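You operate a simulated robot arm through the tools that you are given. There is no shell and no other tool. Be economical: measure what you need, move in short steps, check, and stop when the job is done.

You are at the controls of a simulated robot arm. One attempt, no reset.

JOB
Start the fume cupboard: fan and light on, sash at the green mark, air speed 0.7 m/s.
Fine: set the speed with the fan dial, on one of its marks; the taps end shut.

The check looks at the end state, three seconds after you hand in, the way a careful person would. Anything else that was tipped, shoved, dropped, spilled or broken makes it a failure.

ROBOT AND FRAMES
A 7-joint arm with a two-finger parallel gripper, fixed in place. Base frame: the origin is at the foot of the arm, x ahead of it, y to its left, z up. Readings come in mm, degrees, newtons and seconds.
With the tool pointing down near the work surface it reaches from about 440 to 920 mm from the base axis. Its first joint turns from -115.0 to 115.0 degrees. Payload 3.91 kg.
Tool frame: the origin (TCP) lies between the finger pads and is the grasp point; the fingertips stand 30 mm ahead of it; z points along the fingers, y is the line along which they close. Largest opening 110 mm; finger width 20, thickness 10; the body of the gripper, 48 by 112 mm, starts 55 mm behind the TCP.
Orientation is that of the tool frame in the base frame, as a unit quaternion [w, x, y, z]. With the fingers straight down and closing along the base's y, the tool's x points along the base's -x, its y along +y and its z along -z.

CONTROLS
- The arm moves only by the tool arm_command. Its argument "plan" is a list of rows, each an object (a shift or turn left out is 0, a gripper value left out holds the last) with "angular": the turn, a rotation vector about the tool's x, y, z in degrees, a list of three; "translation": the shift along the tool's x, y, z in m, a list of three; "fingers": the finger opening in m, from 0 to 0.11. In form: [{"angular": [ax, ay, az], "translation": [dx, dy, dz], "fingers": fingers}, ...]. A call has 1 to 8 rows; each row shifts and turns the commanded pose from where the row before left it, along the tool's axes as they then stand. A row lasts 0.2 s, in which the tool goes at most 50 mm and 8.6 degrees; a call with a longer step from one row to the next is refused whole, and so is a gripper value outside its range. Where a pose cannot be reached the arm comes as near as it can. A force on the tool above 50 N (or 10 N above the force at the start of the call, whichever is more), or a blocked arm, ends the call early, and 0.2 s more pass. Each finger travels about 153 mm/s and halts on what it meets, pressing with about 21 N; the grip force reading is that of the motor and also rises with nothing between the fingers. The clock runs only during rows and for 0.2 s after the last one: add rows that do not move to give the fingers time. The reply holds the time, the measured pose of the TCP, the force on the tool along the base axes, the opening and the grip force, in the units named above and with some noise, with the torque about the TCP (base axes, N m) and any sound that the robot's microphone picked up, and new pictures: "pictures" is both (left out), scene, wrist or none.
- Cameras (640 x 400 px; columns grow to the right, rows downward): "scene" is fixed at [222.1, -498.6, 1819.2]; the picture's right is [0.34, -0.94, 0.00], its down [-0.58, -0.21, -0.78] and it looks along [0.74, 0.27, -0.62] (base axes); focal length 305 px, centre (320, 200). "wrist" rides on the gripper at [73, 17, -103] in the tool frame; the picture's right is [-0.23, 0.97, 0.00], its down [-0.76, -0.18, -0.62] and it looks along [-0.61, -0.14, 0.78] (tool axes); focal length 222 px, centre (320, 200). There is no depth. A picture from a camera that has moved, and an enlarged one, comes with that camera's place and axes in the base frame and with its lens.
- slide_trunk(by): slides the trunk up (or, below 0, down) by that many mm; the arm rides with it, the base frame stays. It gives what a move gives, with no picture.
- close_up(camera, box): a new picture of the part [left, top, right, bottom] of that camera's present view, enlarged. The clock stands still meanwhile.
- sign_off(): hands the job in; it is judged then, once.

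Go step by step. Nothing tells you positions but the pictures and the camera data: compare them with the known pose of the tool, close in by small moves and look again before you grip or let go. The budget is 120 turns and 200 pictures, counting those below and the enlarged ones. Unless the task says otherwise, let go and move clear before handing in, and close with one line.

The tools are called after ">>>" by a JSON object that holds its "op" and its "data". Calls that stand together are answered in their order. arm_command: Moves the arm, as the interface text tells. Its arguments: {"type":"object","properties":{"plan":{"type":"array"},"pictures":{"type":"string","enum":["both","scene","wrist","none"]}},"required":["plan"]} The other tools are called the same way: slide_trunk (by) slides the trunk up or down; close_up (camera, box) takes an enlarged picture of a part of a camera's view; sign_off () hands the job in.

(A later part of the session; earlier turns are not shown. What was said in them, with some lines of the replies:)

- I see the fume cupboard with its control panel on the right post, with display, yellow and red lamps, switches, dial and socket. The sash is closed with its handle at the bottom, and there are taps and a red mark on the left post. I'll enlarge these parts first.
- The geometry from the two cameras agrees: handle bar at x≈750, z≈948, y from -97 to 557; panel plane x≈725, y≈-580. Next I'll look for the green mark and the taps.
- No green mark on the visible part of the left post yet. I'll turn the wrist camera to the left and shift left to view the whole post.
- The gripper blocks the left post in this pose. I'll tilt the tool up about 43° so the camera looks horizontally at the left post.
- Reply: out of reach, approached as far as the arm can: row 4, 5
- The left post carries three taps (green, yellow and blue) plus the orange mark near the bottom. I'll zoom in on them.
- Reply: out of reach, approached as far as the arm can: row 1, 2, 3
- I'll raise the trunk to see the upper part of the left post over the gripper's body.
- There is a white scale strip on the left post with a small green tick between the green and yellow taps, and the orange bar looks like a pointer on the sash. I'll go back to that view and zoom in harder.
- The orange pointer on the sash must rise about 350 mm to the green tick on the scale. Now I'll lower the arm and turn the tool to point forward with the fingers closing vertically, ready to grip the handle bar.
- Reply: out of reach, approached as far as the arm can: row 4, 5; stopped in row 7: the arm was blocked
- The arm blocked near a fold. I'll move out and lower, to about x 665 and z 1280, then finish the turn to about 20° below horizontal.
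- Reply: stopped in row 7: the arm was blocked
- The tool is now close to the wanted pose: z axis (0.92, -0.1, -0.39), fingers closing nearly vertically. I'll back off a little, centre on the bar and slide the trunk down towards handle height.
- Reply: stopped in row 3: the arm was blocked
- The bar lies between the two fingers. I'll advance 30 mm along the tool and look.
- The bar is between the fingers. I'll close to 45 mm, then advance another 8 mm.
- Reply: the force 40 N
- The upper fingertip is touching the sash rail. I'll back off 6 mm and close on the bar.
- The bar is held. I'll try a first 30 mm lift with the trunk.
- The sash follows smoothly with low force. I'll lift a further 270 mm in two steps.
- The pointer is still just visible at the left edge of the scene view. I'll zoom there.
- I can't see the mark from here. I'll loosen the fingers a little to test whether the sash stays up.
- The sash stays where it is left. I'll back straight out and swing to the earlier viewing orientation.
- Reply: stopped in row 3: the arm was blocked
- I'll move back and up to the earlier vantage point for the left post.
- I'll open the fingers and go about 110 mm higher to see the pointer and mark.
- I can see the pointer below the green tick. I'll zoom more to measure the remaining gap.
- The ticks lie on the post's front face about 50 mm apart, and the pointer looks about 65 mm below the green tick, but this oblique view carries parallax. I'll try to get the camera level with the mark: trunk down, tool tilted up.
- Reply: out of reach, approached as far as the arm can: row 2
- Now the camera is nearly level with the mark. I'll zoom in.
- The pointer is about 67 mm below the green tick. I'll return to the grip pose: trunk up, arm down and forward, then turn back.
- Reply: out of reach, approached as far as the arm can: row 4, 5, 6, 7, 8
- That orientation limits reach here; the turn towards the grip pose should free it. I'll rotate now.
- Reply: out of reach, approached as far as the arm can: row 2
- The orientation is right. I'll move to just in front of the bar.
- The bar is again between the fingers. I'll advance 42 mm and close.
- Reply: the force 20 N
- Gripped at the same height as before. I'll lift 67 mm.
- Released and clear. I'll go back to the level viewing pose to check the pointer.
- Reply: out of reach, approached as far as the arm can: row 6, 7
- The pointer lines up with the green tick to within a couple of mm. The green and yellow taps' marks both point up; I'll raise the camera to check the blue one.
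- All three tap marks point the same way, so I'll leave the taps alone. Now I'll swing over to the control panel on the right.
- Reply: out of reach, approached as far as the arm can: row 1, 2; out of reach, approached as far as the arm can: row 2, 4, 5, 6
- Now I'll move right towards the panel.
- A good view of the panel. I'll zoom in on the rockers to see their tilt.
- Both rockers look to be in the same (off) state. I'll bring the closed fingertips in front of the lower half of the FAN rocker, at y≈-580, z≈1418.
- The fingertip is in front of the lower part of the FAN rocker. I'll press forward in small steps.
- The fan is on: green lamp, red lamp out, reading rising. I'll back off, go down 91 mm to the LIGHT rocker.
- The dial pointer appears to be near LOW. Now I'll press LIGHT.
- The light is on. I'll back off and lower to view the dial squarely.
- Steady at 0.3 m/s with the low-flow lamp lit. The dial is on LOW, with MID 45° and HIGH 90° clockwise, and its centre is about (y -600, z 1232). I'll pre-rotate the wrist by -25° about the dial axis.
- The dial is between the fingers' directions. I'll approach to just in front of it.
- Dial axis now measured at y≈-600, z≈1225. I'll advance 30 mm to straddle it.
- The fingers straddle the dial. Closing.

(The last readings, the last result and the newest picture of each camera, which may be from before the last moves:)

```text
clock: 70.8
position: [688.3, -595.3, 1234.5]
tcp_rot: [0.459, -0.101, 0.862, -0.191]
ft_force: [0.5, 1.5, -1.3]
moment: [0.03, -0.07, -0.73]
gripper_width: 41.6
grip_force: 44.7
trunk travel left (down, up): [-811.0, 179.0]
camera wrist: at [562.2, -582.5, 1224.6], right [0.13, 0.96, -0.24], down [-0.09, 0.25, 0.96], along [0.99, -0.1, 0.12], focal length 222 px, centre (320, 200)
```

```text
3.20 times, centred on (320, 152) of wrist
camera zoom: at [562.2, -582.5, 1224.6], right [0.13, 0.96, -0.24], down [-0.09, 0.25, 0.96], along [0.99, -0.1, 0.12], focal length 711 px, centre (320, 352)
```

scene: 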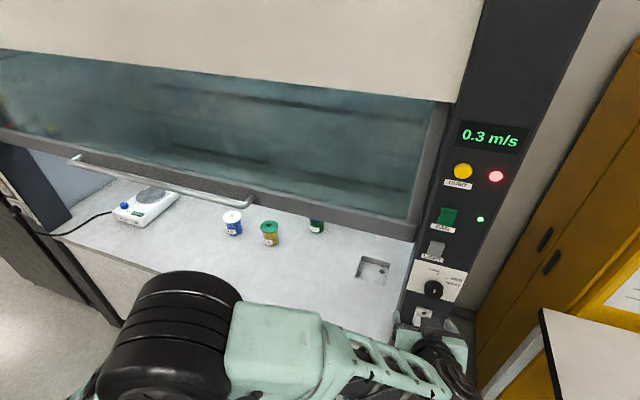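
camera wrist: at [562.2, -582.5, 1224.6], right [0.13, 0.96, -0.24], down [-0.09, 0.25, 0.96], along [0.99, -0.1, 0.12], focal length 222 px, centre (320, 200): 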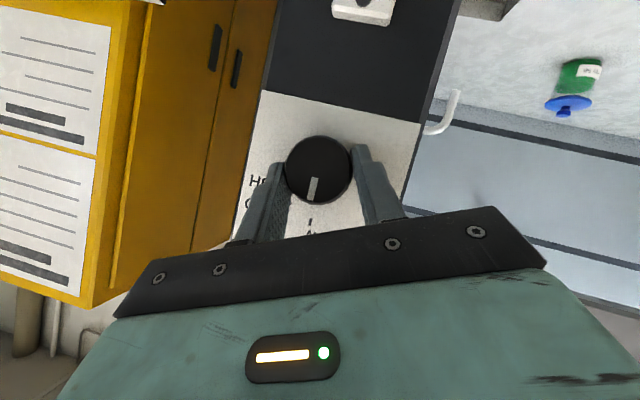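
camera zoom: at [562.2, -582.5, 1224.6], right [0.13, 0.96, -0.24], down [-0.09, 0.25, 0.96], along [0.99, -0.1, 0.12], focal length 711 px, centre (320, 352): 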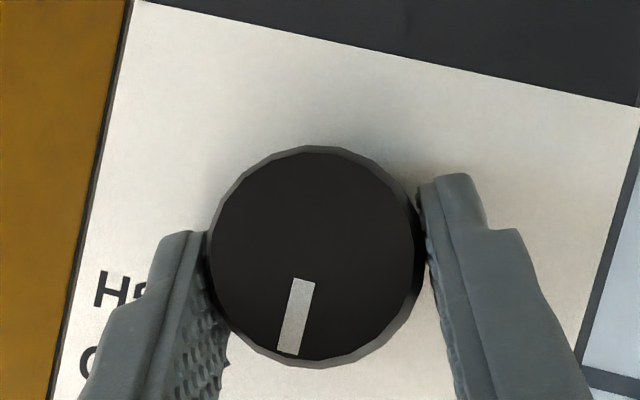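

A good grip, with forces low. I'll turn 45° clockwise about the dial axis.

>>> {"op": "arm_command", "data": {"plan": [{"angular": [-4.2, 0, 6.23], "translation": [0, -0.0013, 0]}, {"angular": [-4.2, 0, 6.23], "translation": [0, -0.0013, 0]}, {"angular": [-4.2, 0, 6.23], "translation": [0, -0.0013, 0]}, {"angular": [-4.2, 0, 6.23], "translation": [0, -0.0013, 0]}, {"angular": [-4.2, 0, 6.23], "translation": [0, -0.0013, 0]}, {"angular": [-4.2, 0, 6.23], "translation": [0, -0.0013, 0]}]}}

>>> {"op": "close_up", "data": {"camera": "wrist", "box": [220, 90, 420, 215]}}

```text
clock: 72.2
position: [688.7, -603.3, 1236.4]
tcp_rot: [0.463, 0.083, 0.869, 0.153]
ft_force: [1.1, -11.2, 0.6]
moment: [-0.11, 0.2, 0.57]
gripper_width: 41.6
grip_force: 45.3
trunk travel left (down, up): [-811.0, 179.0]
camera wrist: at [562.0, -588.2, 1237.7], right [0.13, 0.85, 0.51], down [-0.09, -0.5, 0.86], along [0.99, -0.16, 0.01], focal length 222 px, centre (320, 200)
```

scene: 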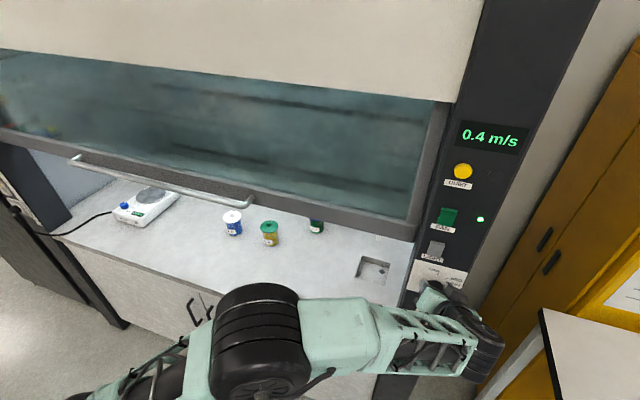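
wrist: 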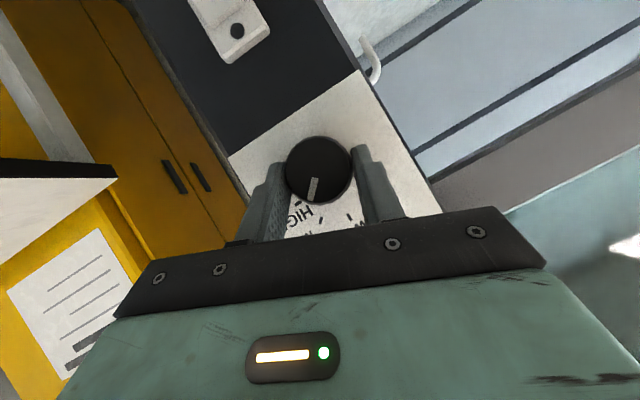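

```text
3.20 times, centred on (320, 152) of wrist
camera zoom: at [562.0, -588.2, 1237.7], right [0.13, 0.85, 0.51], down [-0.09, -0.5, 0.86], along [0.99, -0.16, 0.01], focal length 711 px, centre (320, 352)
```

zoom: 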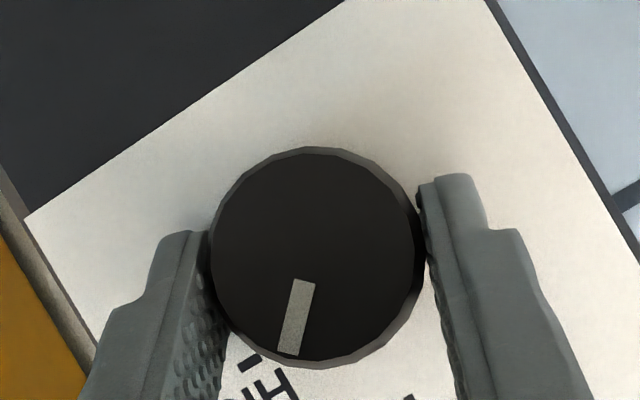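

The dial turned with the fingers and the speed is rising. I'll wait for it to settle.

>>> {"op": "arm_command", "data": {"plan": [{}, {}, {}, {}, {}, {}, {}, {}], "pictures": "none"}}

>>> {"op": "arm_command", "data": {"plan": [{}, {}, {}, {}, {}, {}, {}, {}], "pictures": "none"}}

>>> {"op": "close_up", "data": {"camera": "scene", "box": [400, 110, 560, 210]}}

```text
clock: 74.0
position: [688.1, -604.1, 1235.2]
tcp_rot: [0.464, 0.082, 0.869, 0.154]
ft_force: [2.4, -21.9, 9.3]
moment: [-0.2, -0.02, -0.41]
gripper_width: 41.6
grip_force: 45.3
trunk travel left (down, up): [-811.0, 179.0]
```

```text
clock: 75.8
position: [686.9, -604.5, 1235.0]
tcp_rot: [0.464, 0.083, 0.869, 0.153]
ft_force: [1.2, -22.9, 13.3]
moment: [-0.21, -0.25, -0.96]
gripper_width: 41.4
grip_force: 44.9
trunk travel left (down, up): [-811.0, 179.0]
```

```text
4.00 times, centred on (480, 160) of scene
camera zoom: at [222.1, -498.6, 1819.2], right [0.34, -0.94, 0.0], down [-0.58, -0.21, -0.78], along [0.74, 0.27, -0.62], focal length 1220 px, centre (-320, 360)
```

zoom: 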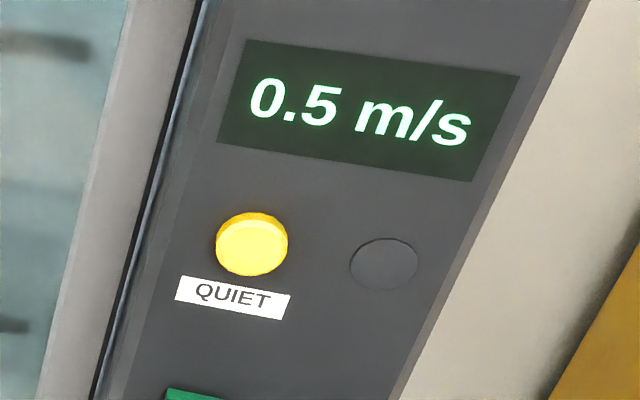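

MID gives 0.5 m/s with the alarm off, so HIGH should give 0.7. I'll open, turn the wrist back 45°, regrip and turn another 45°.

>>> {"op": "arm_command", "data": {"plan": [{"fingers": 0.07}, {"fingers": 0.07}, {"angular": [4.2, 0, -6.23], "translation": [0, 0.0013, 0]}, {"angular": [4.2, 0, -6.23], "translation": [0, 0.0013, 0]}, {"angular": [4.2, 0, -6.23], "translation": [0, 0.0013, 0]}, {"angular": [4.2, 0, -6.23], "translation": [0, 0.0013, 0]}, {"angular": [4.2, 0, -6.23], "translation": [0, 0.0013, 0]}, {"angular": [4.2, 0, -6.23], "translation": [0, 0.0013, 0]}], "pictures": "none"}}

>>> {"op": "close_up", "data": {"camera": "wrist", "box": [220, 90, 420, 215]}}

```text
clock: 77.6
position: [688.3, -596.1, 1235.3]
tcp_rot: [0.459, -0.1, 0.862, -0.192]
ft_force: [0.0, -0.8, -1.1]
moment: [0.01, 0.0, -0.01]
gripper_width: 69.9
grip_force: 0.1
trunk travel left (down, up): [-811.0, 179.0]
```

```text
3.20 times, centred on (320, 152) of wrist
camera zoom: at [562.4, -581.9, 1225.0], right [0.13, 0.96, -0.24], down [-0.09, 0.25, 0.96], along [0.99, -0.1, 0.12], focal length 711 px, centre (320, 352)
```

zoom: 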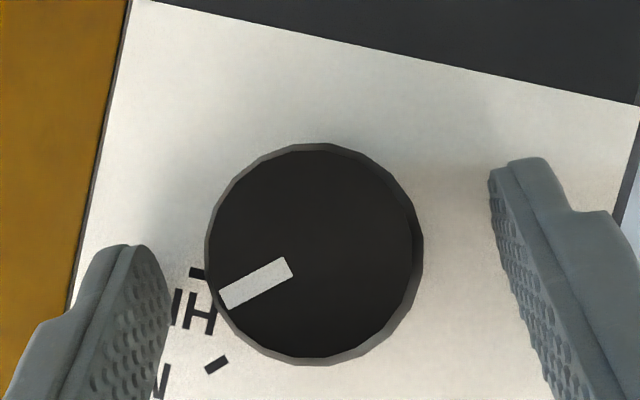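

The pointer is slightly past MID; HIGH is about 40° further. I'll grip and turn 40°.

>>> {"op": "arm_command", "data": {"plan": [{"fingers": 0.03}, {"fingers": 0.03}, {"fingers": 0.03}, {"angular": [-4.47, 0, 6.64], "translation": [0, -0.0015, 0]}, {"angular": [-4.47, 0, 6.64], "translation": [0, -0.0015, 0]}, {"angular": [-4.47, 0, 6.64], "translation": [0, -0.0015, 0]}, {"angular": [-4.47, 0, 6.64], "translation": [0, -0.0015, 0]}, {"angular": [-4.47, 0, 6.64], "translation": [0, -0.0015, 0]}], "pictures": "none"}}

>>> {"op": "arm_command", "data": {"plan": [{"fingers": 0.07}, {"fingers": 0.07}, {"fingers": 0.07}, {"translation": [0.017, 0, -0.025]}]}}

>>> {"op": "close_up", "data": {"camera": "wrist", "box": [220, 90, 420, 215]}}

```text
clock: 79.4
position: [687.7, -603.2, 1234.7]
tcp_rot: [0.466, 0.062, 0.875, 0.117]
ft_force: [2.4, -9.6, -5.7]
moment: [-0.12, -0.3, 0.12]
gripper_width: 41.3
grip_force: 44.6
trunk travel left (down, up): [-811.0, 179.0]
```

```text
clock: 80.4
position: [658.0, -601.8, 1236.5]
tcp_rot: [0.466, 0.061, 0.875, 0.116]
ft_force: [1.0, 0.3, 0.0]
moment: [0.01, -0.01, 0.02]
gripper_width: 69.9
grip_force: 0.0
trunk travel left (down, up): [-811.0, 179.0]
camera wrist: at [532.9, -585.5, 1236.5], right [0.12, 0.89, 0.44], down [-0.09, -0.43, 0.9], along [0.99, -0.15, 0.03], focal length 222 px, centre (320, 200)
```

scene: 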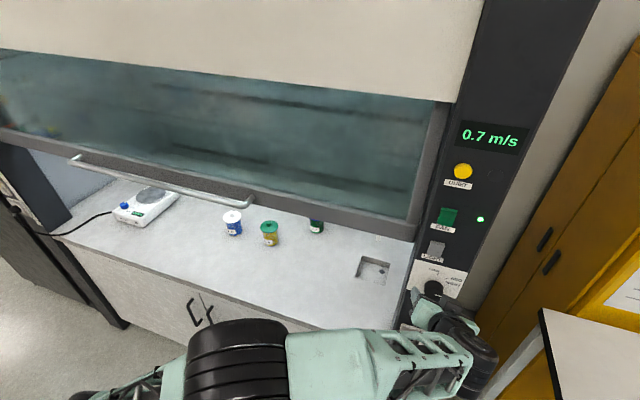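
wrist: 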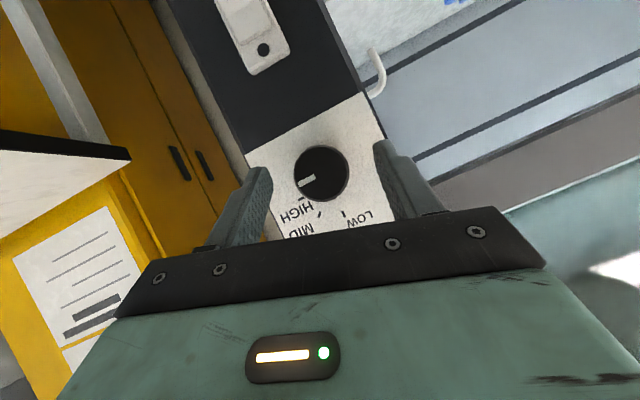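

```text
3.20 times, centred on (320, 152) of wrist
camera zoom: at [532.9, -585.5, 1236.5], right [0.12, 0.89, 0.44], down [-0.09, -0.43, 0.9], along [0.99, -0.15, 0.03], focal length 711 px, centre (320, 352)
```

zoom: 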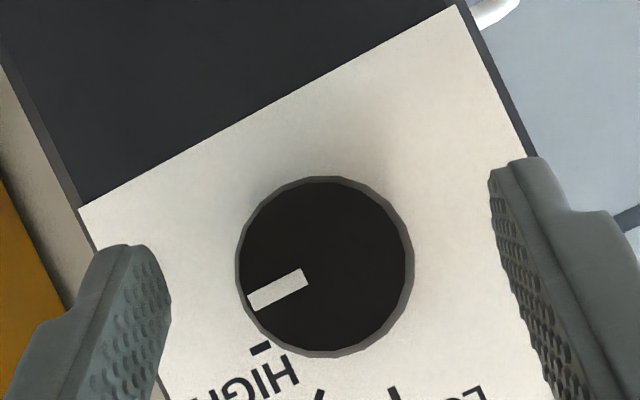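

The display reads 0.7 m/s and the dial pointer is parallel to the HIGH mark. I'll back away and do a final check.

>>> {"op": "arm_command", "data": {"plan": [{"translation": [0.022, 0, -0.033]}, {"translation": [0.022, 0, -0.033]}, {"translation": [0.022, 0, -0.033]}, {}, {}, {}, {}, {}]}}

>>> {"op": "close_up", "data": {"camera": "scene", "box": [380, 110, 540, 210]}}

>>> {"op": "close_up", "data": {"camera": "wrist", "box": [240, 100, 400, 200]}}

>>> {"op": "close_up", "data": {"camera": "scene", "box": [0, 100, 160, 200]}}

```text
clock: 82.2
position: [536.9, -600.1, 1236.0]
tcp_rot: [0.466, 0.061, 0.875, 0.116]
ft_force: [1.1, 0.8, 0.9]
moment: [0.02, 0.01, -0.03]
gripper_width: 69.8
grip_force: 0.1
trunk travel left (down, up): [-811.0, 179.0]
camera wrist: at [412.0, -584.8, 1236.9], right [0.13, 0.89, 0.43], down [-0.09, -0.43, 0.9], along [0.99, -0.15, 0.03], focal length 222 px, centre (320, 200)
```

scene: 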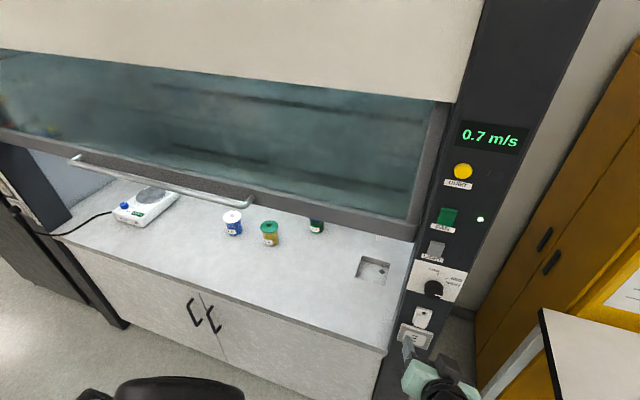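
wrist: 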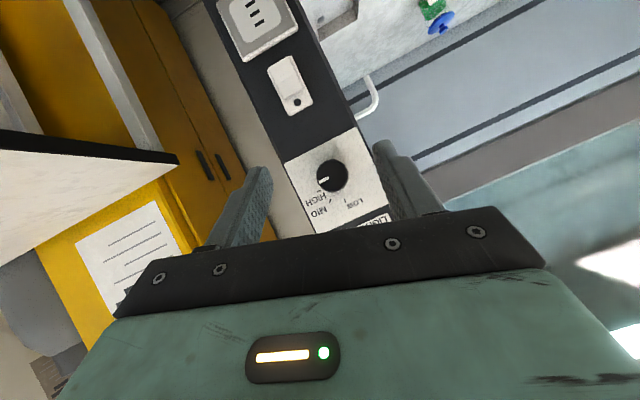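

```text
4.00 times, centred on (460, 160) of scene
camera zoom: at [222.1, -498.6, 1819.2], right [0.34, -0.94, 0.0], down [-0.58, -0.21, -0.78], along [0.74, 0.27, -0.62], focal length 1220 px, centre (-240, 360)
```

zoom: 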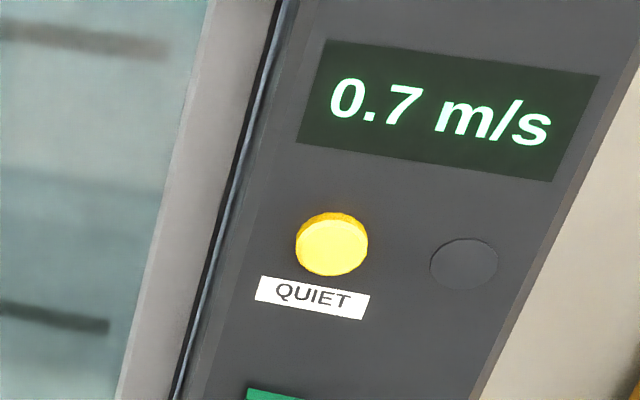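

```text
4.00 times, centred on (320, 150) of wrist
camera zoom: at [412.0, -584.8, 1236.9], right [0.13, 0.89, 0.43], down [-0.09, -0.43, 0.9], along [0.99, -0.15, 0.03], focal length 888 px, centre (320, 400)
```

zoom: 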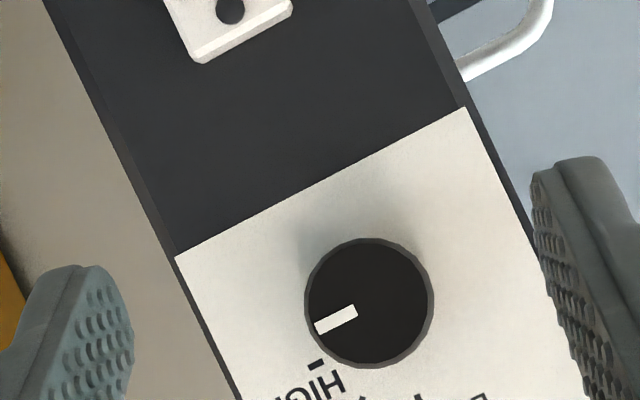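

```text
4.00 times, centred on (80, 150) of scene
camera zoom: at [222.1, -498.6, 1819.2], right [0.34, -0.94, 0.0], down [-0.58, -0.21, -0.78], along [0.74, 0.27, -0.62], focal length 1220 px, centre (1280, 400)
```

zoom: 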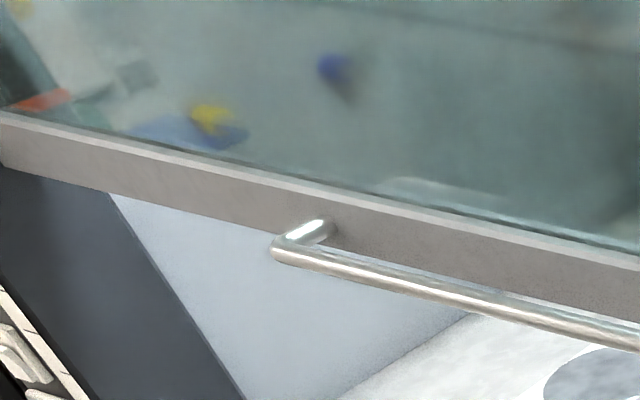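

Fan and light are on, the display holds at 0.7 m/s with the alarm lamp out, the dial is at HIGH, the sash pointer is at the green mark, and the arm is clear. Handing in.

>>> {"op": "sign_off", "data": {}}

```text
The job is handed in.
```

The fume cupboard is running: fan and light on, sash pointer on the green mark, dial on HIGH, and the display at 0.7 m/s with the alarm lamp out. I didn't touch the taps; all three marks point the same way, which I took to mean shut.
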